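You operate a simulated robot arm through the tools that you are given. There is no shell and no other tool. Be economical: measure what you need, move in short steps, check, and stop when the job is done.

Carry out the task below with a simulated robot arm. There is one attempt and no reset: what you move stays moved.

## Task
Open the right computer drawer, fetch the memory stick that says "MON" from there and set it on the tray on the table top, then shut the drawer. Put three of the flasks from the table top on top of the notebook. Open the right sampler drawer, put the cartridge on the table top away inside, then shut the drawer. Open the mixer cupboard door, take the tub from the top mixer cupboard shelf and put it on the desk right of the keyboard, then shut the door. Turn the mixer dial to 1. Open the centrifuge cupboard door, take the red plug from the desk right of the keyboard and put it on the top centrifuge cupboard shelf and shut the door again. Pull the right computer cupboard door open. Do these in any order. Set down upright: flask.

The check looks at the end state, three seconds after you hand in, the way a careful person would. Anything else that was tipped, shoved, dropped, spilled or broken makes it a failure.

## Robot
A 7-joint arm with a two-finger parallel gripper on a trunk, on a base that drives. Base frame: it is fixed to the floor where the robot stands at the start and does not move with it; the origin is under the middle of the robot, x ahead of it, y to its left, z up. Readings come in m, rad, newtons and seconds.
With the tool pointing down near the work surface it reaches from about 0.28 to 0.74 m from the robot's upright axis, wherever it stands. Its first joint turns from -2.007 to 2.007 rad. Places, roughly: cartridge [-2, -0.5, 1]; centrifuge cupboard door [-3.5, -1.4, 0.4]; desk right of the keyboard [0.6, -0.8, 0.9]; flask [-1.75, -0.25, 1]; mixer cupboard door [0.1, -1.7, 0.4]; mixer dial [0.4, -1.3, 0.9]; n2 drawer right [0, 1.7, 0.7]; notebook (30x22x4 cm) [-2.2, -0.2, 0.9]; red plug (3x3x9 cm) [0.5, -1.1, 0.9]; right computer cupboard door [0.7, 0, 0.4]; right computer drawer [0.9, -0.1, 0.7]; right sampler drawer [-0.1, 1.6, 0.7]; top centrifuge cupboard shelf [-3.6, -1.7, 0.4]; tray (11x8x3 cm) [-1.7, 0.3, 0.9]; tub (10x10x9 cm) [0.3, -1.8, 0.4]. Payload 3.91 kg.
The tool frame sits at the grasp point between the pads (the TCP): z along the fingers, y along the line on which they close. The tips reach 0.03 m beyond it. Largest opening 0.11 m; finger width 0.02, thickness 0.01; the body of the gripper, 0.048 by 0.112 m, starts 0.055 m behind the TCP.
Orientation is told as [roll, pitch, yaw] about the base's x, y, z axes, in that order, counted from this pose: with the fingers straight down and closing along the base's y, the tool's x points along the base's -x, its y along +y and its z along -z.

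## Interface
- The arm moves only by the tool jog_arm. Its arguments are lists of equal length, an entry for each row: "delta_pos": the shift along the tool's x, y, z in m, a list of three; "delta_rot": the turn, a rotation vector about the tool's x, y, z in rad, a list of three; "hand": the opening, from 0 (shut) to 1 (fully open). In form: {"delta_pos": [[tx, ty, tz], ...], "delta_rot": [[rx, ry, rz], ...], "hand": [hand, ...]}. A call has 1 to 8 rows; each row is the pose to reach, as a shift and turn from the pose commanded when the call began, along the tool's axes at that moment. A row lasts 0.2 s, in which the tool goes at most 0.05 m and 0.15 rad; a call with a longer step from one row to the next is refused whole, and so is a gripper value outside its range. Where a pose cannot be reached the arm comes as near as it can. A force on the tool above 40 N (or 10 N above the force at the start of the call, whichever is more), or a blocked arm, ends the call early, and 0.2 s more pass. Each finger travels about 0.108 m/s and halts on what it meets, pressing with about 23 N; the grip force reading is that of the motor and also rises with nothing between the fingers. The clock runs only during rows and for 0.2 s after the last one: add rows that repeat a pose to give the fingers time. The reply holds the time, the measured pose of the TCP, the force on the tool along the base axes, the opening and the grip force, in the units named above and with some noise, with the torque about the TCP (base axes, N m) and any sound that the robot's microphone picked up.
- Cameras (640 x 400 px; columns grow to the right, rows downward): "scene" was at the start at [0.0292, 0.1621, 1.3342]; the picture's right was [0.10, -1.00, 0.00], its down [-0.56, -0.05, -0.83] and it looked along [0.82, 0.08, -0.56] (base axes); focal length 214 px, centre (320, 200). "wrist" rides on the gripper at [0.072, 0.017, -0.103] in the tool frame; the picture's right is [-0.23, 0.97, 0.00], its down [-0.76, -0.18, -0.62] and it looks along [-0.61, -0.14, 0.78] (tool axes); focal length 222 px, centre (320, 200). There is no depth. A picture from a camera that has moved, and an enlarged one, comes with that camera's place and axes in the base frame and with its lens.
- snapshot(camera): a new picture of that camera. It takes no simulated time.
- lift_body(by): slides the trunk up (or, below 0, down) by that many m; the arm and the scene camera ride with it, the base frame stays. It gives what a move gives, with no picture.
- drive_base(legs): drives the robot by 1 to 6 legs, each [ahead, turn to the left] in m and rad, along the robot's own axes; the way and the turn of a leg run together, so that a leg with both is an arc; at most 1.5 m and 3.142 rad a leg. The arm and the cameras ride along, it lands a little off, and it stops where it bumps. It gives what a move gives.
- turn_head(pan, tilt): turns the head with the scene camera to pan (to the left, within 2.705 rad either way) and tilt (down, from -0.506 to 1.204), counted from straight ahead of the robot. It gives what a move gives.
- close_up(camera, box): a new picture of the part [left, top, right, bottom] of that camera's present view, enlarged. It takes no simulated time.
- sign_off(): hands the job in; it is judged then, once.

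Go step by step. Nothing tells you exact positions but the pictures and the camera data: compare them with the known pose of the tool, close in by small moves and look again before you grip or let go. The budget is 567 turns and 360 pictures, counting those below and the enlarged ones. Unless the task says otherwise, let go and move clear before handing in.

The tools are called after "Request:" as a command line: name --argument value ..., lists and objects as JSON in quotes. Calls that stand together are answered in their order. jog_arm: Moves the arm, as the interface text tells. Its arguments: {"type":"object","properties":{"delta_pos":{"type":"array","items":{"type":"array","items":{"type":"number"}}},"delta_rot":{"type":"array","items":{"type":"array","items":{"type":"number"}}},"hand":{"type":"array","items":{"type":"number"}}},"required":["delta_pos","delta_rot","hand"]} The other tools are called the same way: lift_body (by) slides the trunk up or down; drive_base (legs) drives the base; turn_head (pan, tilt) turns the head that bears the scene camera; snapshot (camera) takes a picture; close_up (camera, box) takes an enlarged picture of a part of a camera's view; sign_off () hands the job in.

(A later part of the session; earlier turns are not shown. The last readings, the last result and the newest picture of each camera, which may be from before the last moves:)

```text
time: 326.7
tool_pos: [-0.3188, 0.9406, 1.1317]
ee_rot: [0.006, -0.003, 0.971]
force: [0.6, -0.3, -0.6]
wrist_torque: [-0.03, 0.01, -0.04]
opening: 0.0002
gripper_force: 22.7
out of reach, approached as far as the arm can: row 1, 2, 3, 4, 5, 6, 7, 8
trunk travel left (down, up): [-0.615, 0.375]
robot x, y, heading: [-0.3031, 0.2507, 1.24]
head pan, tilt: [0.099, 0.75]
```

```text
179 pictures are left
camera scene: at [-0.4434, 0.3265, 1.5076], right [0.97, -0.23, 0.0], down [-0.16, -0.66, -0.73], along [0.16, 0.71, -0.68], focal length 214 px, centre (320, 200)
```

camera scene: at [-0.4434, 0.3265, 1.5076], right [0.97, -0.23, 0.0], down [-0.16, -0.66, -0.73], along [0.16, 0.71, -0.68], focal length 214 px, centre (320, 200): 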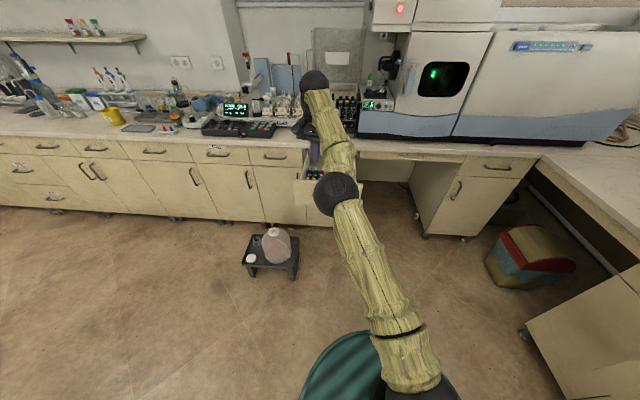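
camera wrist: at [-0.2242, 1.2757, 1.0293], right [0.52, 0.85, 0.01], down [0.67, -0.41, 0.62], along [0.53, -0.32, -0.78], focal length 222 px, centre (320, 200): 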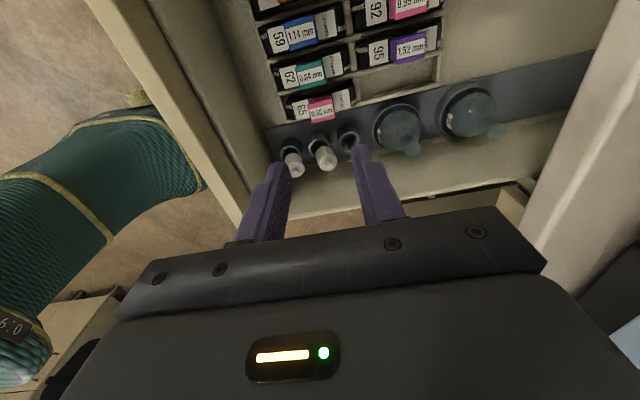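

Request:
jog_arm --delta_pos '[[0, 0, 0], [0, 0, 0]]' --delta_rot '[[0, 0, -0.14], [0, 0, -0.28]]' --hand '[0, 0]'

Request:
jog_arm --delta_pos '[[-0.01, -0.02, 0.02], [-0.02, -0.04, 0.04], [-0.03, -0.06, 0.06], [-0.04, -0.08, 0.08], [-0.05, -0.1, 0.1], [-0.06, -0.1, 0.12], [-0.07, -0.1, 0.14], [-0.08, -0.1, 0.16]]' --delta_rot '[[0, -0.15, 0], [0, -0.3, 0], [0, -0.45, 0], [0, -0.6, 0], [0, -0.75, 0], [0, -0.9, 0], [0, -1.05, 0], [0, -1.2, 0]]' --hand '[0, 0, 0, 0, 0, 0, 0, 0]'

Request:
snapshot --camera "scene"

```text
time: 327.3
tool_pos: [-0.3203, 0.9403, 1.1312]
ee_rot: [0.004, -0.009, 1.253]
force: [-0.2, 1.7, 0.3]
wrist_torque: [0.03, -0.03, 0.01]
opening: 0.0002
gripper_force: 22.9
trunk travel left (down, up): [-0.615, 0.375]
robot x, y, heading: [-0.3005, 0.2496, 1.246]
head pan, tilt: [0.099, 0.75]
```

```text
time: 329.1
tool_pos: [-0.1598, 1.1813, 1.0428]
ee_rot: [0.011, -1.213, 1.242]
force: [1.0, 0.0, 0.9]
wrist_torque: [-0.04, 0.04, 0.04]
opening: 0.0001
gripper_force: 23.3
out of reach, approached as far as the arm can: row 1, 2, 3, 4, 5, 6, 7, 8
trunk travel left (down, up): [-0.615, 0.375]
robot x, y, heading: [-0.3028, 0.2534, 1.247]
head pan, tilt: [0.099, 0.75]
```

```text
178 pictures are left
camera scene: at [-0.4457, 0.3225, 1.5077], right [0.97, -0.23, 0.0], down [-0.15, -0.66, -0.73], along [0.16, 0.71, -0.68], focal length 214 px, centre (320, 200)
```

scene: 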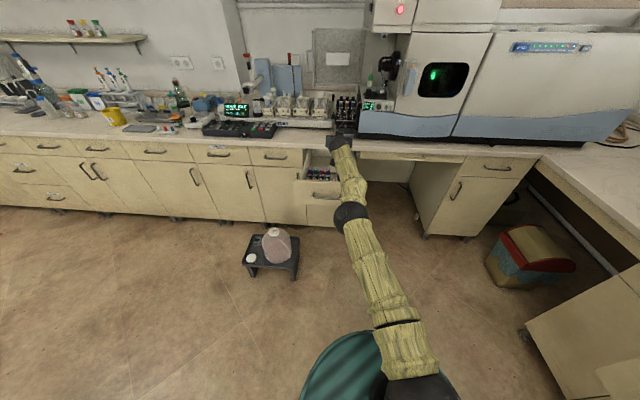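

The arm is nearly straight in this pose, which is fine for pushing. Back the base up, shift right of the handle, lower to drawer height.

Request:
drive_base --legs '[[-0.2, 0]]'

Request:
jog_arm --delta_pos '[[0, -0.03, 0], [0, -0.065, 0]]' --delta_rot '[[0, 0, 0], [0, 0, 0]]' --hand '[0, 0]'

Request:
lift_body --by -0.26

Request:
snapshot --camera "scene"

Request:
snapshot --camera "wrist"

```text
time: 330.6
tool_pos: [-0.2231, 0.9956, 1.0413]
ee_rot: [0.009, -1.209, 1.244]
force: [-0.2, -0.8, 0.2]
wrist_torque: [0.05, 0.01, 0.03]
opening: 0.0
gripper_force: 23.6
trunk travel left (down, up): [-0.615, 0.375]
robot x, y, heading: [-0.3657, 0.0608, 1.246]
head pan, tilt: [0.099, 0.75]
```

```text
time: 331.2
tool_pos: [-0.1569, 0.9863, 1.0432]
ee_rot: [0.012, -1.208, 1.241]
force: [-0.9, 0.4, 0.0]
wrist_torque: [-0.01, 0.0, 0.0]
opening: 0.0004
gripper_force: 22.8
out of reach, approached as far as the arm can: row 1, 2
trunk travel left (down, up): [-0.615, 0.375]
robot x, y, heading: [-0.3659, 0.0607, 1.244]
head pan, tilt: [0.099, 0.75]
```

```text
time: 333.9
tool_pos: [-0.1583, 0.986, 0.7821]
ee_rot: [0.008, -1.208, 1.243]
force: [-0.6, -0.8, 0.2]
wrist_torque: [0.02, 0.0, 0.02]
opening: 0.0
gripper_force: 22.8
trunk travel left (down, up): [-0.355, 0.635]
robot x, y, heading: [-0.3629, 0.0636, 1.241]
head pan, tilt: [0.099, 0.75]
```

```text
177 pictures are left
camera scene: at [-0.5096, 0.1371, 1.2475], right [0.97, -0.23, 0.0], down [-0.15, -0.66, -0.73], along [0.17, 0.71, -0.68], focal length 214 px, centre (320, 200)
```

scene: 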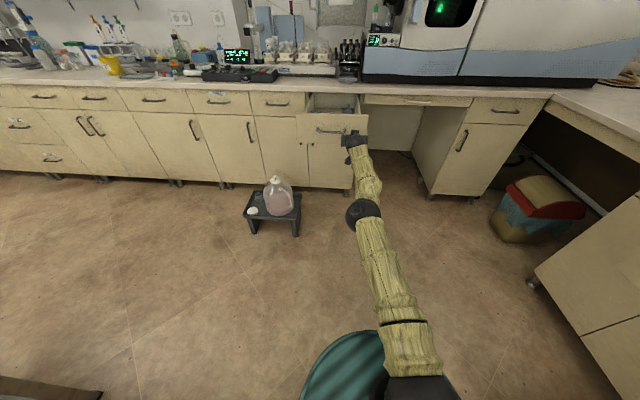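

```text
176 pictures are left
camera wrist: at [-0.2136, 0.8749, 0.7518], right [-0.9, 0.38, 0.22], down [0.07, -0.35, 0.93], along [0.43, 0.85, 0.29], focal length 222 px, centre (320, 200)
```

wrist: 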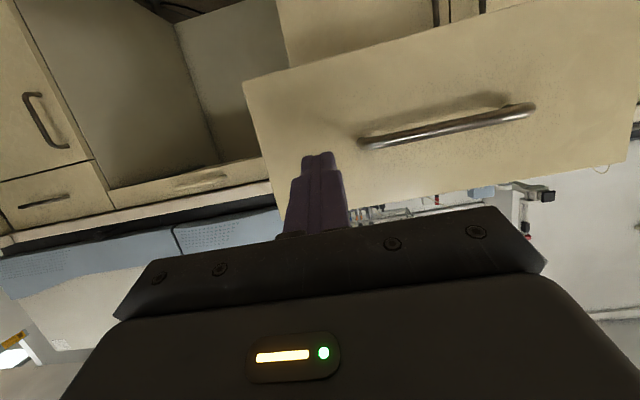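

The closed fingertips face the panel just right of the handle. Drive forward to push the drawer.

Request:
drive_base --legs '[[0.38, 0]]'

Request:
snapshot --camera "scene"

```text
time: 336.3
tool_pos: [-0.036, 1.3459, 0.782]
ee_rot: [0.008, -1.21, 1.244]
force: [-0.3, -0.6, 0.5]
wrist_torque: [-0.01, 0.01, -0.02]
opening: 0.0
gripper_force: 23.0
trunk travel left (down, up): [-0.355, 0.635]
robot x, y, heading: [-0.2449, 0.4215, 1.244]
head pan, tilt: [0.099, 0.75]
```

```text
175 pictures are left
camera scene: at [-0.3878, 0.4953, 1.2474], right [0.97, -0.23, 0.0], down [-0.15, -0.66, -0.73], along [0.17, 0.71, -0.68], focal length 214 px, centre (320, 200)
```

scene: 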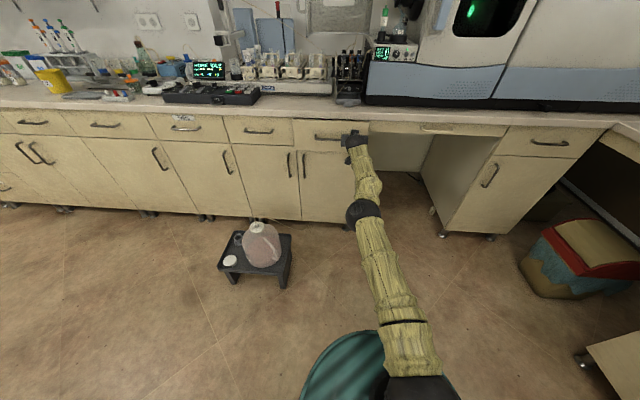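

Nearly shut. Push a final 5–6 cm.

Request:
drive_base --legs '[[0.045, 0]]'

Request:
drive_base --legs '[[0.012, 0]]'

Request:
close_up --camera "scene" --box '[220, 90, 400, 200]'

```text
time: 337.2
tool_pos: [-0.0239, 1.387, 0.7805]
ee_rot: [0.009, -1.207, 1.243]
force: [0.8, -0.5, 0.8]
wrist_torque: [-0.03, 0.0, -0.03]
opening: 0.0
gripper_force: 23.1
trunk travel left (down, up): [-0.355, 0.635]
robot x, y, heading: [-0.2301, 0.4638, 1.244]
head pan, tilt: [0.099, 0.75]
```

```text
time: 338.0
tool_pos: [-0.0212, 1.39, 0.7832]
ee_rot: [0.012, -1.2, 1.24]
force: [-4.1, -18.0, 2.6]
wrist_torque: [0.01, -0.15, 0.02]
opening: 0.0
gripper_force: 22.8
trunk travel left (down, up): [-0.355, 0.635]
robot x, y, heading: [-0.2309, 0.4702, 1.245]
head pan, tilt: [0.099, 0.75]
stopped in leg 1: the force on the tool passed its limit (the readings are from after the stop); the commanded pose is now the measured one
```

```text
3.56 times, centred on (310, 145) of scene
camera zoom: at [-0.3721, 0.541, 1.2475], right [0.97, -0.23, 0.0], down [-0.15, -0.66, -0.73], along [0.17, 0.71, -0.68], focal length 763 px, centre (356, 396)
```

zoom: 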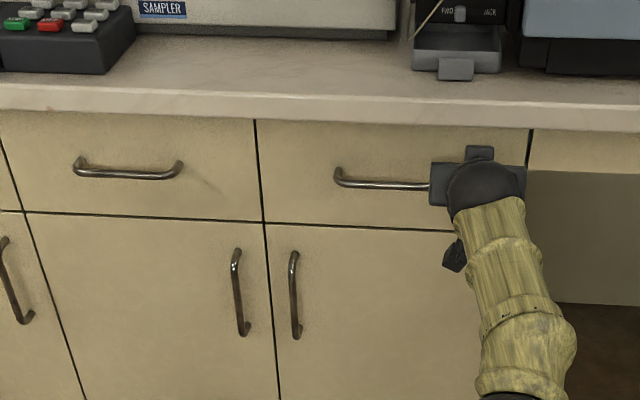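

The sampler drawer is shut. Next, close the computer drawer the same way: raise, back off, turn to the desk, back away, lower, and push.

Request:
lift_body --by 0.3

Request:
drive_base --legs '[[-0.38, 0], [0, -1.565], [-0.37, 0]]'

Request:
snapshot --camera "scene"

```text
time: 338.5
tool_pos: [-0.0228, 1.3896, 0.7845]
ee_rot: [0.006, -1.185, 1.241]
force: [-2.7, -8.4, 2.1]
wrist_torque: [0.01, -0.03, 0.02]
opening: 0.0002
gripper_force: 23.2
trunk travel left (down, up): [-0.365, 0.625]
robot x, y, heading: [-0.2277, 0.4669, 1.246]
head pan, tilt: [0.099, 0.75]
stopped: the force on the tool passed its limit (the readings are from after the stop); the commanded pose is now the measured one
```

```text
time: 343.6
tool_pos: [0.5723, 0.3196, 0.7831]
ee_rot: [0.009, -1.183, 0.121]
force: [-0.3, -0.3, -0.6]
wrist_torque: [0.02, 0.0, -0.02]
opening: 0.0
gripper_force: 23.4
trunk travel left (down, up): [-0.365, 0.625]
robot x, y, heading: [-0.3512, 0.1073, 0.084]
head pan, tilt: [0.099, 0.75]
stopped in leg 2: the robot was blocked; the commanded pose is now the measured one
```

```text
173 pictures are left
camera scene: at [-0.3394, 0.2737, 1.2565], right [0.18, -0.98, 0.0], down [-0.67, -0.13, -0.73], along [0.72, 0.13, -0.68], focal length 214 px, centre (320, 200)
```

scene: 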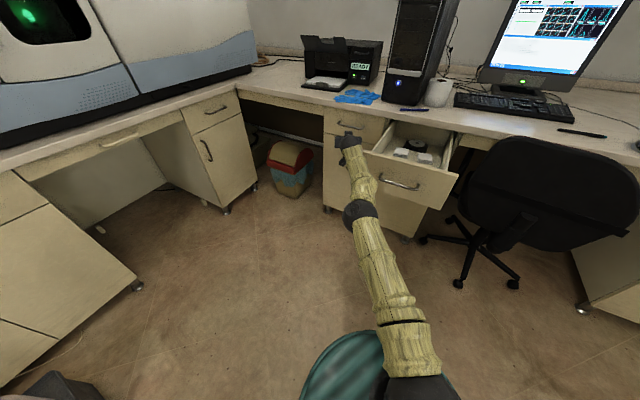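

The lift had been blocked and the hand bumped the open drawer's side. I'll turn back slightly, then raise before continuing.

Request:
drive_base --legs '[[0, 0.15]]'

Request:
lift_body --by 0.3

Request:
close_up --camera "scene" --box '[300, 80, 500, 220]'

```text
time: 344.7
tool_pos: [0.5325, 0.4538, 0.7853]
ee_rot: [0.009, -1.184, 0.27]
force: [0.0, 0.3, -0.8]
wrist_torque: [0.01, 0.0, 0.02]
opening: 0.0
gripper_force: 22.8
trunk travel left (down, up): [-0.365, 0.625]
robot x, y, heading: [-0.3501, 0.1114, 0.239]
head pan, tilt: [0.099, 0.75]
```

```text
time: 347.7
tool_pos: [0.5313, 0.4528, 1.0856]
ee_rot: [0.008, -1.184, 0.267]
force: [0.7, -0.1, -0.1]
wrist_torque: [0.02, 0.02, -0.03]
opening: 0.0
gripper_force: 22.9
trunk travel left (down, up): [-0.665, 0.325]
robot x, y, heading: [-0.3493, 0.1134, 0.24]
head pan, tilt: [0.099, 0.75]
```

```text
2.86 times, centred on (400, 150) of scene
camera zoom: at [-0.3639, 0.2726, 1.5566], right [0.33, -0.94, 0.0], down [-0.64, -0.23, -0.73], along [0.69, 0.24, -0.68], focal length 613 px, centre (91, 343)
```

zoom: 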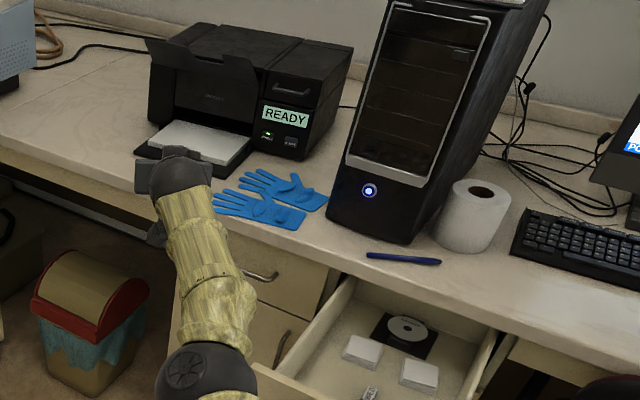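

Nothing disturbed. With the hand now high, turn to the desk direction and back up.

Request:
drive_base --legs '[[0, -0.56], [-0.4, 0]]'

Request:
lift_body --by -0.3

Request:
snapshot --camera "scene"

Request:
snapshot --camera "wrist"

```text
time: 351.7
tool_pos: [0.1996, 0.0616, 1.0853]
ee_rot: [0.01, -1.185, -0.292]
force: [-0.1, 0.3, -0.4]
wrist_torque: [0.0, 0.0, -0.02]
opening: 0.0
gripper_force: 22.8
trunk travel left (down, up): [-0.665, 0.325]
robot x, y, heading: [-0.7255, 0.2336, -0.325]
head pan, tilt: [0.099, 0.75]
```

```text
time: 354.7
tool_pos: [0.1997, 0.0601, 0.7848]
ee_rot: [0.01, -1.185, -0.291]
force: [-0.7, -0.3, 0.6]
wrist_torque: [-0.01, 0.02, 0.0]
opening: 0.0
gripper_force: 22.8
trunk travel left (down, up): [-0.365, 0.625]
robot x, y, heading: [-0.7319, 0.24, -0.322]
head pan, tilt: [0.099, 0.75]
```

```text
171 pictures are left
camera scene: at [-0.6553, 0.3834, 1.2567], right [-0.22, -0.98, 0.0], down [-0.67, 0.15, -0.73], along [0.71, -0.16, -0.68], focal length 214 px, centre (320, 200)
```

scene: 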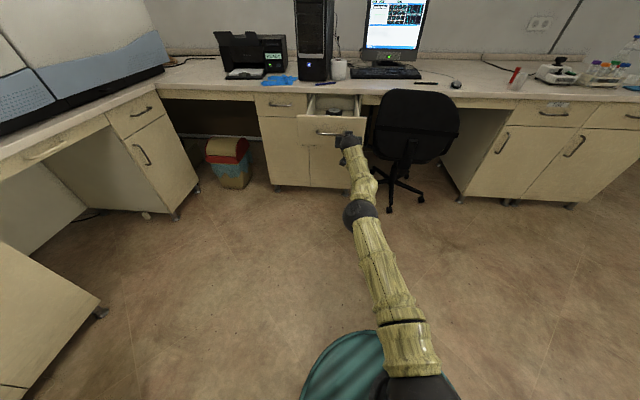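

```text
170 pictures are left
camera wrist: at [0.0851, 0.1112, 0.7572], right [0.35, 0.91, 0.21], down [-0.33, -0.09, 0.94], along [0.88, -0.4, 0.27], focal length 222 px, centre (320, 200)
```

wrist: 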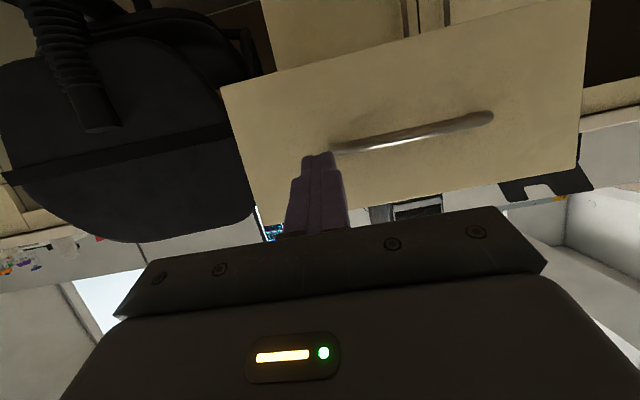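

Shift 2 cm right of the handle's end, then push by driving.

Request:
jog_arm --delta_pos '[[0, -0.018, 0], [0, -0.018, 0]]' --delta_rot '[[0, 0, 0], [0, 0, 0]]' --hand '[0, 0]'

Request:
drive_base --legs '[[0.4, 0]]'

Request:
snapshot --camera "scene"

```text
time: 355.3
tool_pos: [0.1955, 0.0434, 0.7842]
ee_rot: [0.01, -1.184, -0.292]
force: [0.2, 0.2, 0.6]
wrist_torque: [-0.01, 0.01, -0.02]
opening: 0.0
gripper_force: 22.7
trunk travel left (down, up): [-0.365, 0.625]
robot x, y, heading: [-0.7278, 0.2366, -0.326]
head pan, tilt: [0.099, 0.75]
```

```text
time: 357.8
tool_pos: [0.5714, -0.0822, 0.7843]
ee_rot: [0.009, -1.185, -0.289]
force: [0.4, 0.1, 0.1]
wrist_torque: [-0.01, -0.03, 0.03]
opening: 0.0
gripper_force: 23.0
trunk travel left (down, up): [-0.365, 0.625]
robot x, y, heading: [-0.3509, 0.1099, -0.325]
head pan, tilt: [0.099, 0.75]
```

```text
169 pictures are left
camera scene: at [-0.2796, 0.2575, 1.2566], right [-0.22, -0.97, 0.0], down [-0.67, 0.15, -0.73], along [0.71, -0.16, -0.68], focal length 214 px, centre (320, 200)
```

scene: 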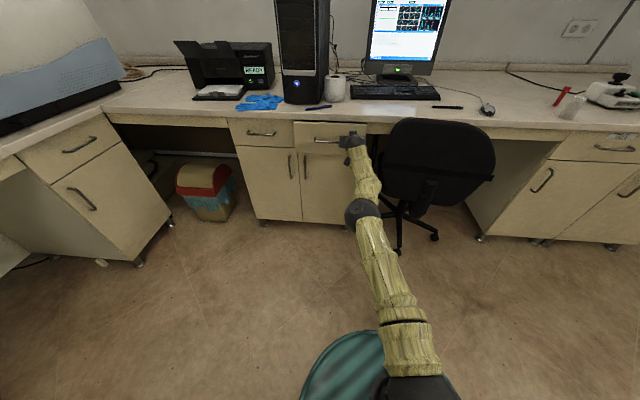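

Request:
drive_base --legs '[[0.04, 0]]'

Request:
drive_base --legs '[[0.015, 0]]'

Request:
close_up --camera "scene" --box '[220, 90, 400, 200]'

```text
time: 358.7
tool_pos: [0.6095, -0.0958, 0.7842]
ee_rot: [0.008, -1.182, -0.292]
force: [-0.7, -0.1, 0.2]
wrist_torque: [0.02, -0.02, -0.02]
opening: 0.0002
gripper_force: 22.8
trunk travel left (down, up): [-0.365, 0.625]
robot x, y, heading: [-0.3169, 0.0966, -0.322]
head pan, tilt: [0.099, 0.75]
```

```text
time: 359.5
tool_pos: [0.6166, -0.0976, 0.7851]
ee_rot: [0.009, -1.177, -0.295]
force: [-18.2, 5.4, 2.0]
wrist_torque: [-0.01, -0.04, -0.04]
opening: 0.0
gripper_force: 23.2
trunk travel left (down, up): [-0.365, 0.625]
robot x, y, heading: [-0.3084, 0.0933, -0.324]
head pan, tilt: [0.099, 0.75]
stopped in leg 1: the force on the tool passed its limit (the readings are from after the stop); the commanded pose is now the measured one
```

```text
3.56 times, centred on (310, 145) of scene
camera zoom: at [-0.2347, 0.2422, 1.2567], right [-0.22, -0.97, 0.0], down [-0.66, 0.15, -0.73], along [0.71, -0.16, -0.68], focal length 763 px, centre (356, 396)
```

zoom: 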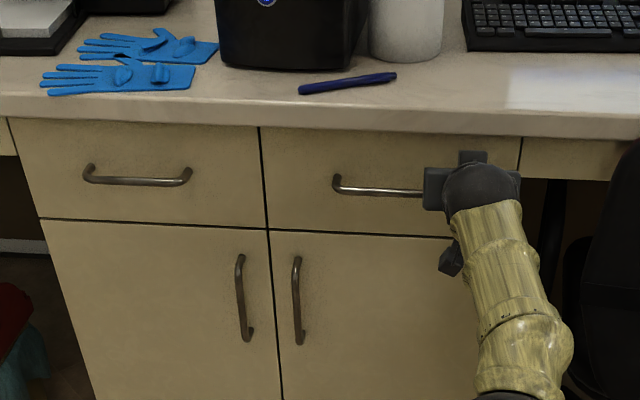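

The computer drawer is shut. Next, open the right cupboard door: its vertical handle is at about (0.681, 0.125, 0.59). Back off, lower, turn slightly left, and open the fingers.

Request:
drive_base --legs '[[-0.25, 0], [0, 0.19]]'

Request:
lift_body --by -0.18

Request:
jog_arm --delta_pos '[[0, 0, 0], [0, 0, 0], [0, 0, 0]]' --delta_rot '[[0, 0, 0], [0, 0, 0], [0, 0, 0]]' --hand '[0.3, 0.55, 0.55]'

Request:
snapshot --camera "scene"

Request:
snapshot --camera "wrist"

```text
time: 362.1
tool_pos: [0.399, 0.1594, 0.7822]
ee_rot: [0.007, -1.174, -0.104]
force: [0.8, -0.5, 0.5]
wrist_torque: [0.0, 0.03, 0.01]
opening: 0.0
gripper_force: 22.9
trunk travel left (down, up): [-0.365, 0.625]
robot x, y, heading: [-0.5435, 0.1766, -0.132]
head pan, tilt: [0.099, 0.75]
```

```text
time: 364.1
tool_pos: [0.3992, 0.1606, 0.6028]
ee_rot: [0.008, -1.173, -0.104]
force: [0.7, -0.5, 0.2]
wrist_torque: [0.0, -0.01, -0.03]
opening: 0.0001
gripper_force: 22.6
trunk travel left (down, up): [-0.185, 0.805]
robot x, y, heading: [-0.5459, 0.1767, -0.13]
head pan, tilt: [0.099, 0.75]
```

```text
time: 364.9
tool_pos: [0.4001, 0.1598, 0.6029]
ee_rot: [0.008, -1.174, -0.102]
force: [0.1, 0.4, 0.2]
wrist_torque: [-0.02, 0.02, 0.01]
opening: 0.0608
gripper_force: 0.1
trunk travel left (down, up): [-0.185, 0.805]
robot x, y, heading: [-0.5464, 0.1775, -0.13]
head pan, tilt: [0.099, 0.75]
```

```text
167 pictures are left
camera scene: at [-0.5002, 0.3329, 1.0766], right [-0.03, -1.0, 0.0], down [-0.68, 0.02, -0.73], along [0.73, -0.02, -0.68], focal length 214 px, centre (320, 200)
```

scene: 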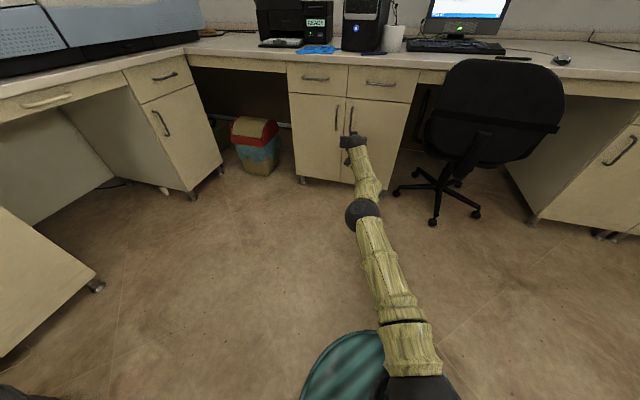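

```text
166 pictures are left
camera wrist: at [0.2772, 0.1886, 0.5766], right [0.18, 0.96, 0.21], down [-0.3, -0.15, 0.94], along [0.94, -0.23, 0.26], focal length 222 px, centre (320, 200)
```

wrist: 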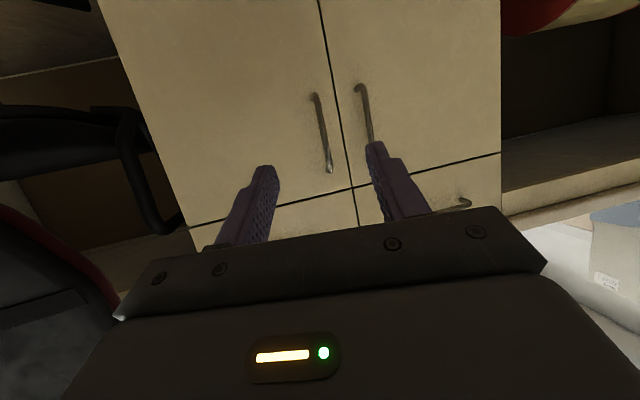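

The right door's handle is on the tool's centerline. Drive forward 0.23 m and recheck.

Request:
drive_base --legs '[[0.22, 0]]'

Request:
snapshot --camera "wrist"

Request:
close_up --camera "scene" --box '[270, 60, 430, 200]'

```text
time: 366.6
tool_pos: [0.6173, 0.1306, 0.604]
ee_rot: [0.01, -1.173, -0.103]
force: [0.2, 0.8, -0.9]
wrist_torque: [0.0, -0.02, -0.03]
opening: 0.0605
gripper_force: 0.1
trunk travel left (down, up): [-0.185, 0.805]
robot x, y, heading: [-0.3282, 0.1465, -0.132]
head pan, tilt: [0.099, 0.75]
```

```text
165 pictures are left
camera wrist: at [0.4957, 0.1594, 0.5767], right [0.18, 0.96, 0.21], down [-0.3, -0.15, 0.94], along [0.94, -0.23, 0.26], focal length 222 px, centre (320, 200)
```

wrist: 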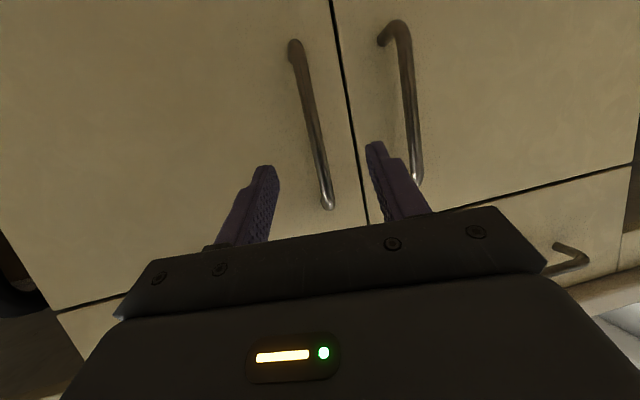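

```text
2.86 times, centred on (350, 130) of scene
camera zoom: at [-0.2817, 0.3041, 1.0766], right [-0.03, -1.0, 0.0], down [-0.68, 0.02, -0.73], along [0.73, -0.02, -0.68], focal length 613 px, centre (234, 400)
```

zoom: 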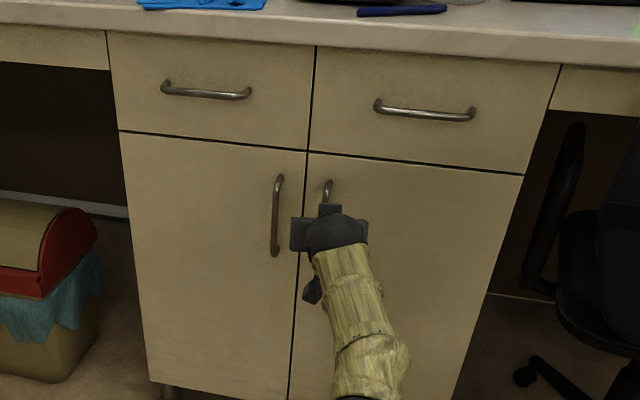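

Request:
drive_base --legs '[[0.05, 0]]'

Request:
snapshot --camera "wrist"

```text
time: 367.5
tool_pos: [0.6689, 0.1253, 0.6021]
ee_rot: [0.009, -1.173, -0.104]
force: [0.5, 0.2, 0.2]
wrist_torque: [-0.02, -0.01, -0.01]
opening: 0.0604
gripper_force: 0.0
trunk travel left (down, up): [-0.185, 0.805]
robot x, y, heading: [-0.2728, 0.1414, -0.134]
head pan, tilt: [0.099, 0.75]
```

```text
163 pictures are left
camera wrist: at [0.5455, 0.1529, 0.5766], right [0.18, 0.96, 0.21], down [-0.3, -0.15, 0.94], along [0.94, -0.23, 0.26], focal length 222 px, centre (320, 200)
```

wrist: 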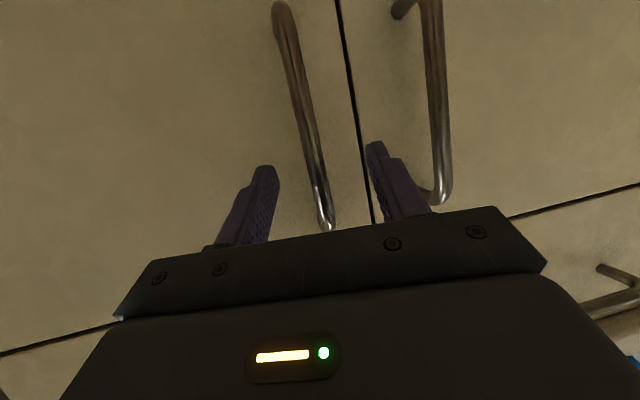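

Request:
jog_arm --delta_pos '[[-0.003, 0, 0.008], [-0.003, 0, 0.008], [-0.003, 0, 0.008], [-0.003, 0, 0.008]]' --delta_rot '[[0, 0, 0], [0, 0, 0], [0, 0, 0], [0, 0, 0]]' --hand '[0.5, 0.2, 0, 0]'

Request:
snapshot --camera "wrist"

```text
time: 368.5
tool_pos: [0.6669, 0.123, 0.6029]
ee_rot: [0.006, -1.173, -0.103]
force: [-2.1, -6.0, -2.2]
wrist_torque: [-0.24, 0.17, -0.08]
opening: 0.0111
gripper_force: 45.0
out of reach, approached as far as the arm can: row 1, 2, 3, 4
trunk travel left (down, up): [-0.185, 0.805]
robot x, y, heading: [-0.2789, 0.1397, -0.127]
head pan, tilt: [0.099, 0.75]
```

```text
162 pictures are left
camera wrist: at [0.5454, 0.1516, 0.5765], right [0.18, 0.96, 0.21], down [-0.3, -0.15, 0.94], along [0.94, -0.23, 0.26], focal length 222 px, centre (320, 200)
```

wrist: 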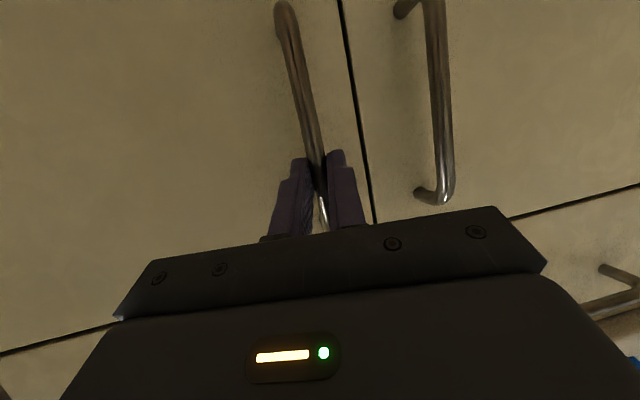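

The bar is gripped. Pull by backing the base 0.1 m, matching the door's initial arc.

Request:
drive_base --legs '[[-0.06, 0]]'

Request:
drive_base --legs '[[-0.06, 0]]'

Request:
snapshot --camera "scene"

```text
time: 369.4
tool_pos: [0.6085, 0.1284, 0.6032]
ee_rot: [0.009, -1.173, -0.109]
force: [0.1, -19.6, -1.0]
wrist_torque: [-0.34, 0.32, -0.21]
opening: 0.0114
gripper_force: 45.3
trunk travel left (down, up): [-0.185, 0.805]
robot x, y, heading: [-0.3384, 0.1486, -0.132]
head pan, tilt: [0.099, 0.75]
```

```text
time: 370.6
tool_pos: [0.5494, 0.1216, 0.6027]
ee_rot: [-0.007, -1.172, -0.114]
force: [-0.4, -0.3, 1.0]
wrist_torque: [0.19, 0.31, 0.0]
opening: 0.0114
gripper_force: 45.4
trunk travel left (down, up): [-0.185, 0.805]
robot x, y, heading: [-0.3959, 0.1567, -0.132]
head pan, tilt: [0.099, 0.75]
stopped in leg 1: the force on the tool passed its limit (the readings are from after the stop); the commanded pose is now the measured one
```

```text
161 pictures are left
camera scene: at [-0.3507, 0.3131, 1.0767], right [-0.03, -1.0, 0.0], down [-0.68, 0.02, -0.73], along [0.73, -0.02, -0.68], focal length 214 px, centre (320, 200)
```

scene: 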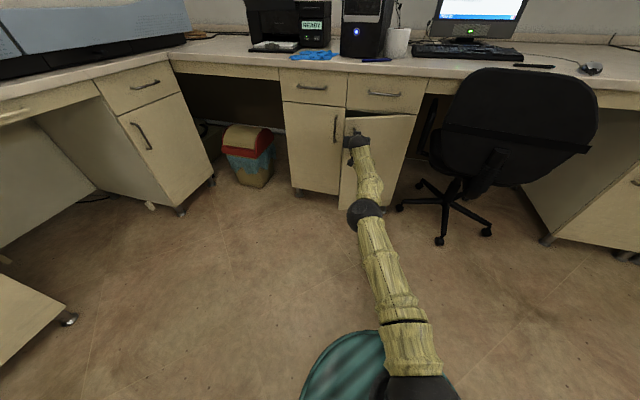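

The door is about 25° open. Continue with small back-and-right arcs.

Request:
drive_base --legs '[[-0.05, -0.045]]'

Request:
drive_base --legs '[[-0.045, -0.055]]'

Request:
snapshot --camera "scene"

```text
time: 371.5
tool_pos: [0.5103, 0.111, 0.6029]
ee_rot: [0.005, -1.172, -0.136]
force: [-0.1, 0.5, 3.9]
wrist_torque: [-0.02, 0.78, 0.01]
opening: 0.0112
gripper_force: 45.3
trunk travel left (down, up): [-0.185, 0.805]
robot x, y, heading: [-0.4298, 0.1612, -0.168]
head pan, tilt: [0.099, 0.75]
stopped in leg 1: the force on the tool passed its limit (the readings are from after the stop); the commanded pose is now the measured one
```

```text
time: 372.4
tool_pos: [0.4866, 0.1001, 0.6029]
ee_rot: [0.011, -1.172, -0.15]
force: [-0.2, 0.6, 2.7]
wrist_torque: [-0.18, 0.64, 0.02]
opening: 0.0113
gripper_force: 45.1
trunk travel left (down, up): [-0.185, 0.805]
robot x, y, heading: [-0.4563, 0.1666, -0.197]
head pan, tilt: [0.099, 0.75]
stopped in leg 1: the force on the tool passed its limit (the readings are from after the stop); the commanded pose is now the measured one
```

```text
160 pictures are left
camera scene: at [-0.4013, 0.3199, 1.0766], right [-0.1, -1.0, 0.0], down [-0.68, 0.07, -0.73], along [0.73, -0.07, -0.68], focal length 214 px, centre (320, 200)
```

scene: 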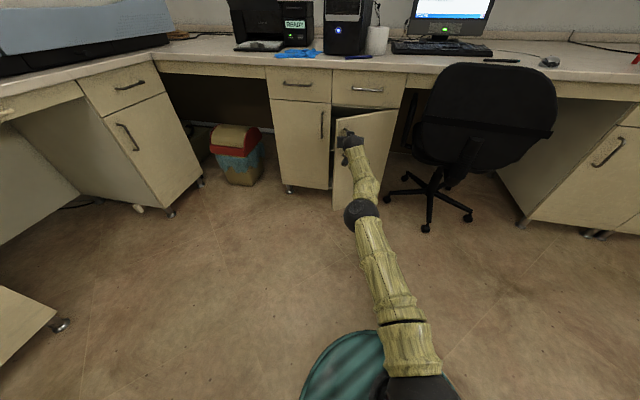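

Request:
drive_base --legs '[[-0.03, -0.045]]'

Request:
drive_base --legs '[[-0.025, -0.05]]'

Request:
drive_base --legs '[[-0.02, -0.05]]'

Request:
snapshot --camera "scene"

```text
time: 373.2
tool_pos: [0.4675, 0.0919, 0.6027]
ee_rot: [0.017, -1.173, -0.165]
force: [-0.7, 2.0, 3.8]
wrist_torque: [-0.37, 0.73, 0.03]
opening: 0.0112
gripper_force: 45.1
trunk travel left (down, up): [-0.185, 0.805]
robot x, y, heading: [-0.473, 0.1673, -0.228]
head pan, tilt: [0.099, 0.75]
stopped in leg 1: the force on the tool passed its limit (the readings are from after the stop); the commanded pose is now the measured one
```

```text
time: 374.0
tool_pos: [0.4541, 0.0847, 0.6029]
ee_rot: [0.027, -1.171, -0.178]
force: [-0.8, 1.4, 3.0]
wrist_torque: [-0.59, 0.52, 0.02]
opening: 0.0113
gripper_force: 45.2
trunk travel left (down, up): [-0.185, 0.805]
robot x, y, heading: [-0.4879, 0.173, -0.253]
head pan, tilt: [0.099, 0.75]
stopped in leg 1: the force on the tool passed its limit (the readings are from after the stop); the commanded pose is now the measured one
```

```text
time: 374.9
tool_pos: [0.4427, 0.0764, 0.6021]
ee_rot: [0.032, -1.171, -0.187]
force: [-0.2, 0.6, 3.2]
wrist_torque: [-0.83, 0.64, 0.03]
opening: 0.0113
gripper_force: 44.9
trunk travel left (down, up): [-0.185, 0.805]
robot x, y, heading: [-0.4963, 0.1746, -0.274]
head pan, tilt: [0.099, 0.75]
stopped in leg 1: the force on the tool passed its limit (the readings are from after the stop); the commanded pose is now the measured one
```

```text
159 pictures are left
camera scene: at [-0.4295, 0.3249, 1.0766], right [-0.18, -0.98, 0.0], down [-0.67, 0.12, -0.73], along [0.72, -0.13, -0.68], focal length 214 px, centre (320, 200)
```

scene: 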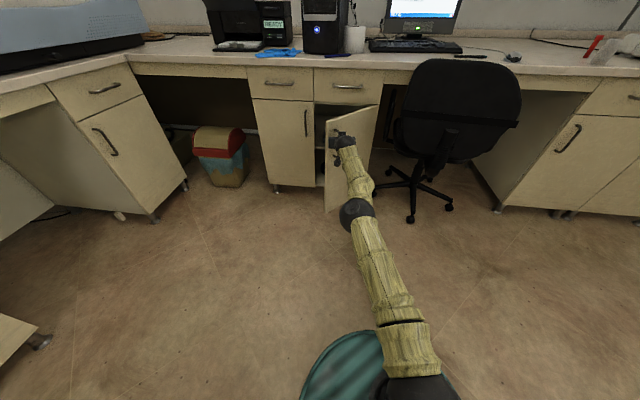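

The door is about 54° open. Release, back off, and then push it further from the inside with closed fingers.

Request:
jog_arm --delta_pos '[[0, 0, 0], [0, 0, 0]]' --delta_rot '[[0, 0, 0], [0, 0, 0]]' --hand '[0.3, 0.4]'

Request:
drive_base --legs '[[-0.12, 0], [0, 0.2]]'

Request:
jog_arm --delta_pos '[[0, 0, 0], [0, 0, 0]]' --delta_rot '[[0, 0, 0], [0, 0, 0]]' --hand '[0.1, 0]'

Request:
snapshot --camera "scene"

```text
time: 375.4
tool_pos: [0.4425, 0.0759, 0.6021]
ee_rot: [0.036, -1.167, -0.194]
force: [-0.8, 0.5, -0.3]
wrist_torque: [-0.02, -0.01, 0.02]
opening: 0.0441
gripper_force: 0.0
trunk travel left (down, up): [-0.185, 0.805]
robot x, y, heading: [-0.4956, 0.1743, -0.275]
head pan, tilt: [0.099, 0.75]
```

```text
time: 377.4
tool_pos: [0.3291, 0.2957, 0.6022]
ee_rot: [0.037, -1.169, 0.002]
force: [0.0, 1.1, -0.3]
wrist_torque: [-0.03, 0.0, 0.02]
opening: 0.0442
gripper_force: 0.1
trunk travel left (down, up): [-0.185, 0.805]
robot x, y, heading: [-0.6136, 0.2061, -0.076]
head pan, tilt: [0.099, 0.75]
```

```text
time: 378.0
tool_pos: [0.3289, 0.297, 0.6023]
ee_rot: [0.038, -1.169, 0.002]
force: [-0.2, -0.6, 0.0]
wrist_torque: [0.03, 0.0, 0.02]
opening: 0.0001
gripper_force: 22.5
trunk travel left (down, up): [-0.185, 0.805]
robot x, y, heading: [-0.6088, 0.2068, -0.077]
head pan, tilt: [0.099, 0.75]
```

```text
158 pictures are left
camera scene: at [-0.5758, 0.3676, 1.0766], right [0.02, -1.0, 0.0], down [-0.68, -0.02, -0.73], along [0.73, 0.02, -0.68], focal length 214 px, centre (320, 200)
```

scene: 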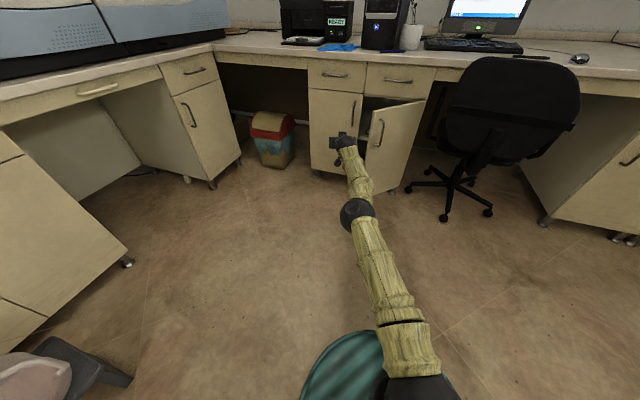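

Request:
drive_base --legs '[[0.2, 0]]'

Request:
drive_base --legs '[[0, -0.2]]'

Request:
snapshot --camera "scene"

```text
time: 379.6
tool_pos: [0.5282, 0.2824, 0.6013]
ee_rot: [0.036, -1.167, 0.004]
force: [-0.3, 0.2, -0.6]
wrist_torque: [-0.02, 0.01, 0.0]
opening: 0.0
gripper_force: 22.9
trunk travel left (down, up): [-0.185, 0.805]
robot x, y, heading: [-0.4087, 0.1931, -0.077]
head pan, tilt: [0.099, 0.75]
```

```text
time: 380.6
tool_pos: [0.533, 0.1891, 0.5993]
ee_rot: [0.043, -1.164, -0.093]
force: [0.4, 0.8, -0.8]
wrist_torque: [0.0, 0.0, 0.01]
opening: 0.0001
gripper_force: 23.2
trunk travel left (down, up): [-0.185, 0.805]
robot x, y, heading: [-0.4102, 0.1954, -0.186]
head pan, tilt: [0.099, 0.75]
stopped in leg 1: the force on the tool passed its limit (the readings are from after the stop); the commanded pose is now the measured one
```

```text
157 pictures are left
camera scene: at [-0.3585, 0.3478, 1.0766], right [-0.09, -1.0, 0.0], down [-0.68, 0.06, -0.73], along [0.73, -0.06, -0.68], focal length 214 px, centre (320, 200)
```

scene: 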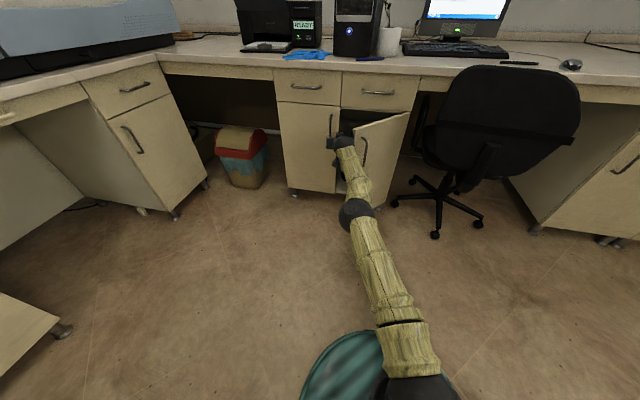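

The hand met the door edge. I'll ease left, go a bit deeper behind the door, then sweep right in small steps.

Request:
drive_base --legs '[[0, 0.05]]'

Request:
close_up --camera "scene" --box '[270, 70, 430, 210]'

Request:
snapshot --camera "wrist"

```text
time: 381.4
tool_pos: [0.5322, 0.2371, 0.5999]
ee_rot: [0.045, -1.164, -0.044]
force: [-0.3, -0.4, -0.6]
wrist_torque: [0.03, -0.01, -0.01]
opening: 0.0
gripper_force: 22.8
trunk travel left (down, up): [-0.185, 0.805]
robot x, y, heading: [-0.4118, 0.1904, -0.135]
head pan, tilt: [0.099, 0.75]
```

```text
2.86 times, centred on (350, 140) of scene
camera zoom: at [-0.3664, 0.3502, 1.0766], right [-0.04, -1.0, 0.0], down [-0.68, 0.02, -0.73], along [0.73, -0.03, -0.68], focal length 613 px, centre (234, 371)
```

zoom: 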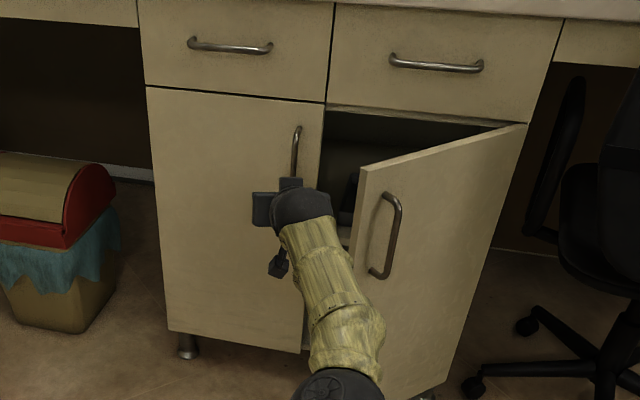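

```text
155 pictures are left
camera wrist: at [0.4075, 0.2539, 0.5747], right [0.09, 0.97, 0.23], down [-0.27, -0.19, 0.94], along [0.96, -0.15, 0.25], focal length 222 px, centre (320, 200)
```

wrist: 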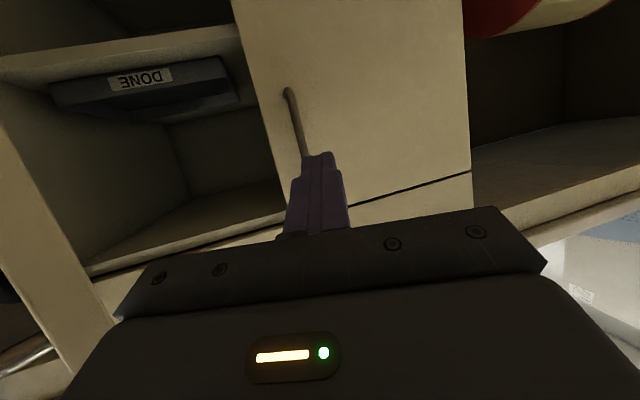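

Request:
drive_base --legs '[[0, -0.1]]'

Request:
drive_base --legs '[[0, -0.1]]'

Request:
close_up --camera "scene" --box '[270, 70, 430, 210]'

```text
time: 382.4
tool_pos: [0.5322, 0.1883, 0.5972]
ee_rot: [0.045, -1.16, -0.092]
force: [-0.4, 0.7, 0.0]
wrist_torque: [-0.04, 0.0, -0.06]
opening: 0.0
gripper_force: 23.7
trunk travel left (down, up): [-0.185, 0.805]
robot x, y, heading: [-0.4119, 0.1905, -0.199]
head pan, tilt: [0.099, 0.75]
stopped in leg 1: the robot was blocked; the commanded pose is now the measured one
```

```text
time: 383.1
tool_pos: [0.5329, 0.189, 0.5964]
ee_rot: [0.049, -1.156, -0.089]
force: [-0.3, 0.2, -1.3]
wrist_torque: [-0.03, -0.01, -0.02]
opening: 0.0002
gripper_force: 22.4
trunk travel left (down, up): [-0.185, 0.805]
robot x, y, heading: [-0.4122, 0.1909, -0.22]
head pan, tilt: [0.099, 0.75]
stopped in leg 1: the robot was blocked; the commanded pose is now the measured one
```

```text
2.86 times, centred on (350, 140) of scene
camera zoom: at [-0.3538, 0.3461, 1.0766], right [-0.12, -0.99, 0.0], down [-0.68, 0.08, -0.73], along [0.73, -0.09, -0.68], focal length 613 px, centre (234, 371)
```

zoom: 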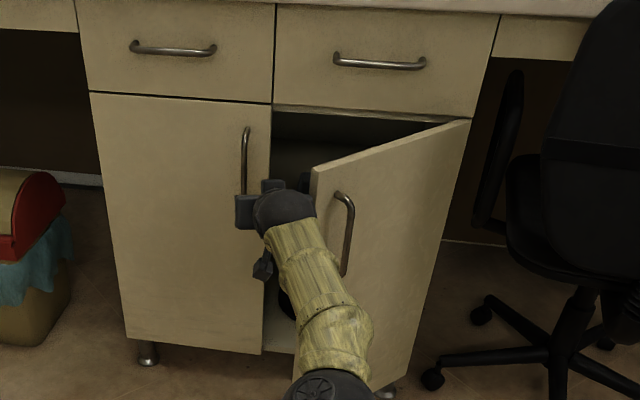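

The forearm is blocked by the door edge from this direction. I'll withdraw and instead hook the door from above with the tool pointing down.

Request:
drive_base --legs '[[0, 0.08], [-0.3, 0]]'

Request:
lift_body --by 0.35

Request:
jog_arm --delta_pos '[[0.014, 0, -0.033], [0.027, 0, -0.066], [0.04, 0, -0.1], [0.055, 0, -0.13], [0.07, 0, -0.165], [0.08, 0, -0.2], [0.09, 0, -0.23], [0.1, 0, -0.26]]' --delta_rot '[[0, 0.15, 0], [0, 0.3, 0], [0, 0.45, 0], [0, 0.6, 0], [0, 0.75, 0], [0, 0.9, 0], [0, 1.05, 0], [0, 1.16, 0]]' --hand '[0, 0, 0, 0, 0, 0, 0, 0]'

Request:
snapshot --camera "scene"

```text
time: 385.6
tool_pos: [0.2326, 0.3046, 0.5965]
ee_rot: [0.051, -1.159, -0.012]
force: [-1.1, -0.6, -0.1]
wrist_torque: [0.02, -0.01, 0.01]
opening: 0.0
gripper_force: 23.6
trunk travel left (down, up): [-0.185, 0.805]
robot x, y, heading: [-0.7093, 0.2342, -0.139]
head pan, tilt: [0.099, 0.75]
```

```text
time: 389.1
tool_pos: [0.2317, 0.3052, 0.9466]
ee_rot: [0.049, -1.157, -0.01]
force: [0.2, -0.8, 0.5]
wrist_torque: [0.01, 0.03, 0.01]
opening: 0.0001
gripper_force: 22.7
trunk travel left (down, up): [-0.535, 0.455]
robot x, y, heading: [-0.7103, 0.2375, -0.137]
head pan, tilt: [0.099, 0.75]
```

```text
time: 390.9
tool_pos: [0.0036, 0.3105, 0.9796]
ee_rot: [0.02, 0.005, 0.023]
force: [-0.3, -0.2, 0.1]
wrist_torque: [0.02, 0.0, 0.01]
opening: 0.0002
gripper_force: 23.2
out of reach, approached as far as the arm can: row 1, 2, 3, 4, 5, 6, 7, 8
trunk travel left (down, up): [-0.535, 0.455]
robot x, y, heading: [-0.7124, 0.2349, -0.137]
head pan, tilt: [0.099, 0.75]
```

```text
153 pictures are left
camera scene: at [-0.6644, 0.3912, 1.4266], right [-0.04, -1.0, 0.0], down [-0.68, 0.03, -0.73], along [0.73, -0.03, -0.68], focal length 214 px, centre (320, 200)
```

scene: 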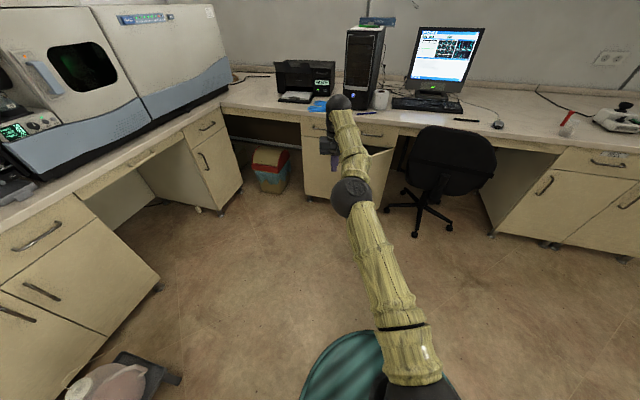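

Good posture. Turn to face the desk squarely, drive up so the fingers hover behind the door's free edge, and look.

Request:
drive_base --legs '[[0, -0.18], [0.4, 0]]'

Request:
snapshot --camera "scene"

Request:
snapshot --camera "wrist"

```text
time: 394.1
tool_pos: [0.3838, 0.0588, 0.9801]
ee_rot: [0.02, 0.003, -0.157]
force: [0.1, 0.1, 0.3]
wrist_torque: [-0.01, -0.03, 0.0]
opening: 0.0
gripper_force: 22.6
trunk travel left (down, up): [-0.535, 0.455]
robot x, y, heading: [-0.3316, 0.111, -0.314]
head pan, tilt: [0.099, 0.75]
```

```text
152 pictures are left
camera scene: at [-0.259, 0.2563, 1.4266], right [-0.22, -0.98, 0.0], down [-0.67, 0.15, -0.73], along [0.71, -0.16, -0.68], focal length 214 px, centre (320, 200)
```

scene: 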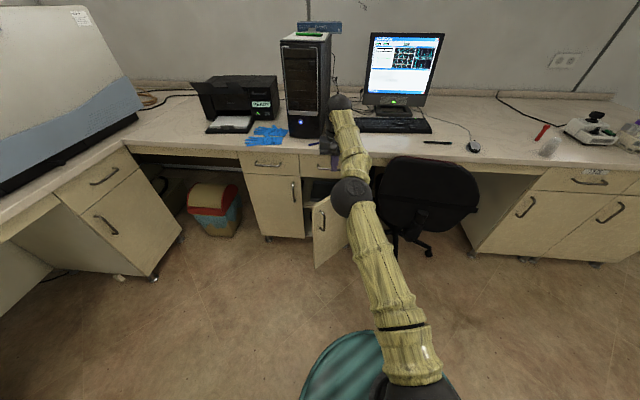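

```text
151 pictures are left
camera wrist: at [0.3149, 0.0831, 1.0833], right [0.38, 0.93, 0.02], down [0.72, -0.31, 0.62], along [0.58, -0.22, -0.79], focal length 222 px, centre (320, 200)
```

wrist: 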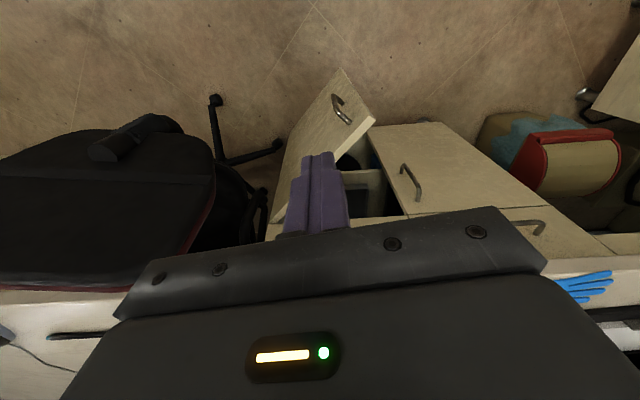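

The door's top free corner is at about (0.475, 0.126). I'll position the closed fingers just inside the door, 5 cm from that edge.

Request:
drive_base --legs '[[0.13, 0]]'

Request:
jog_arm --delta_pos '[[-0.003, 0.04, 0], [-0.0065, 0.081, 0]]' --delta_rot '[[0, 0, 0.08], [0, 0, 0.16]]' --hand '[0, 0]'

Request:
lift_body --by -0.2

Request:
snapshot --camera "wrist"

Request:
snapshot --camera "scene"

```text
time: 395.3
tool_pos: [0.5095, 0.0173, 0.9779]
ee_rot: [0.022, 0.003, -0.156]
force: [0.8, 0.2, 0.0]
wrist_torque: [0.02, 0.01, 0.04]
opening: 0.0
gripper_force: 23.0
trunk travel left (down, up): [-0.535, 0.455]
robot x, y, heading: [-0.2037, 0.0669, -0.322]
head pan, tilt: [0.099, 0.75]
```

```text
time: 395.9
tool_pos: [0.5107, 0.0847, 0.9782]
ee_rot: [0.022, 0.004, -0.301]
force: [-0.8, -0.3, -0.1]
wrist_torque: [-0.01, -0.02, 0.01]
opening: 0.0
gripper_force: 23.2
out of reach, approached as far as the arm can: row 1, 2
trunk travel left (down, up): [-0.535, 0.455]
robot x, y, heading: [-0.2083, 0.066, -0.323]
head pan, tilt: [0.099, 0.75]
```

```text
time: 398.1
tool_pos: [0.5104, 0.0839, 0.7775]
ee_rot: [0.018, 0.005, -0.298]
force: [0.4, -0.5, 0.0]
wrist_torque: [0.01, 0.02, -0.04]
opening: 0.0001
gripper_force: 22.9
trunk travel left (down, up): [-0.335, 0.655]
robot x, y, heading: [-0.2071, 0.07, -0.323]
head pan, tilt: [0.099, 0.75]
```

```text
150 pictures are left
camera wrist: at [0.446, 0.1195, 0.8831], right [0.5, 0.86, 0.02], down [0.68, -0.41, 0.62], along [0.54, -0.3, -0.79], focal length 222 px, centre (320, 200)
```

wrist: 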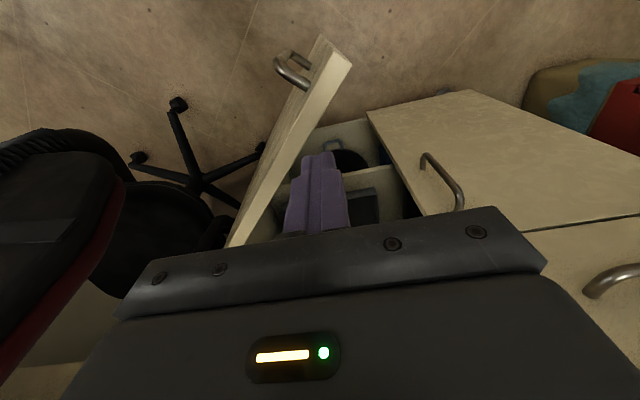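

```text
149 pictures are left
camera scene: at [-0.1354, 0.2154, 1.2267], right [-0.22, -0.98, 0.0], down [-0.67, 0.15, -0.73], along [0.71, -0.16, -0.68], focal length 214 px, centre (320, 200)
```

scene: 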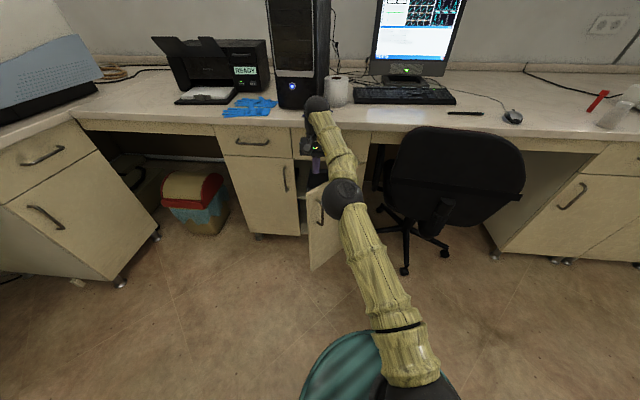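

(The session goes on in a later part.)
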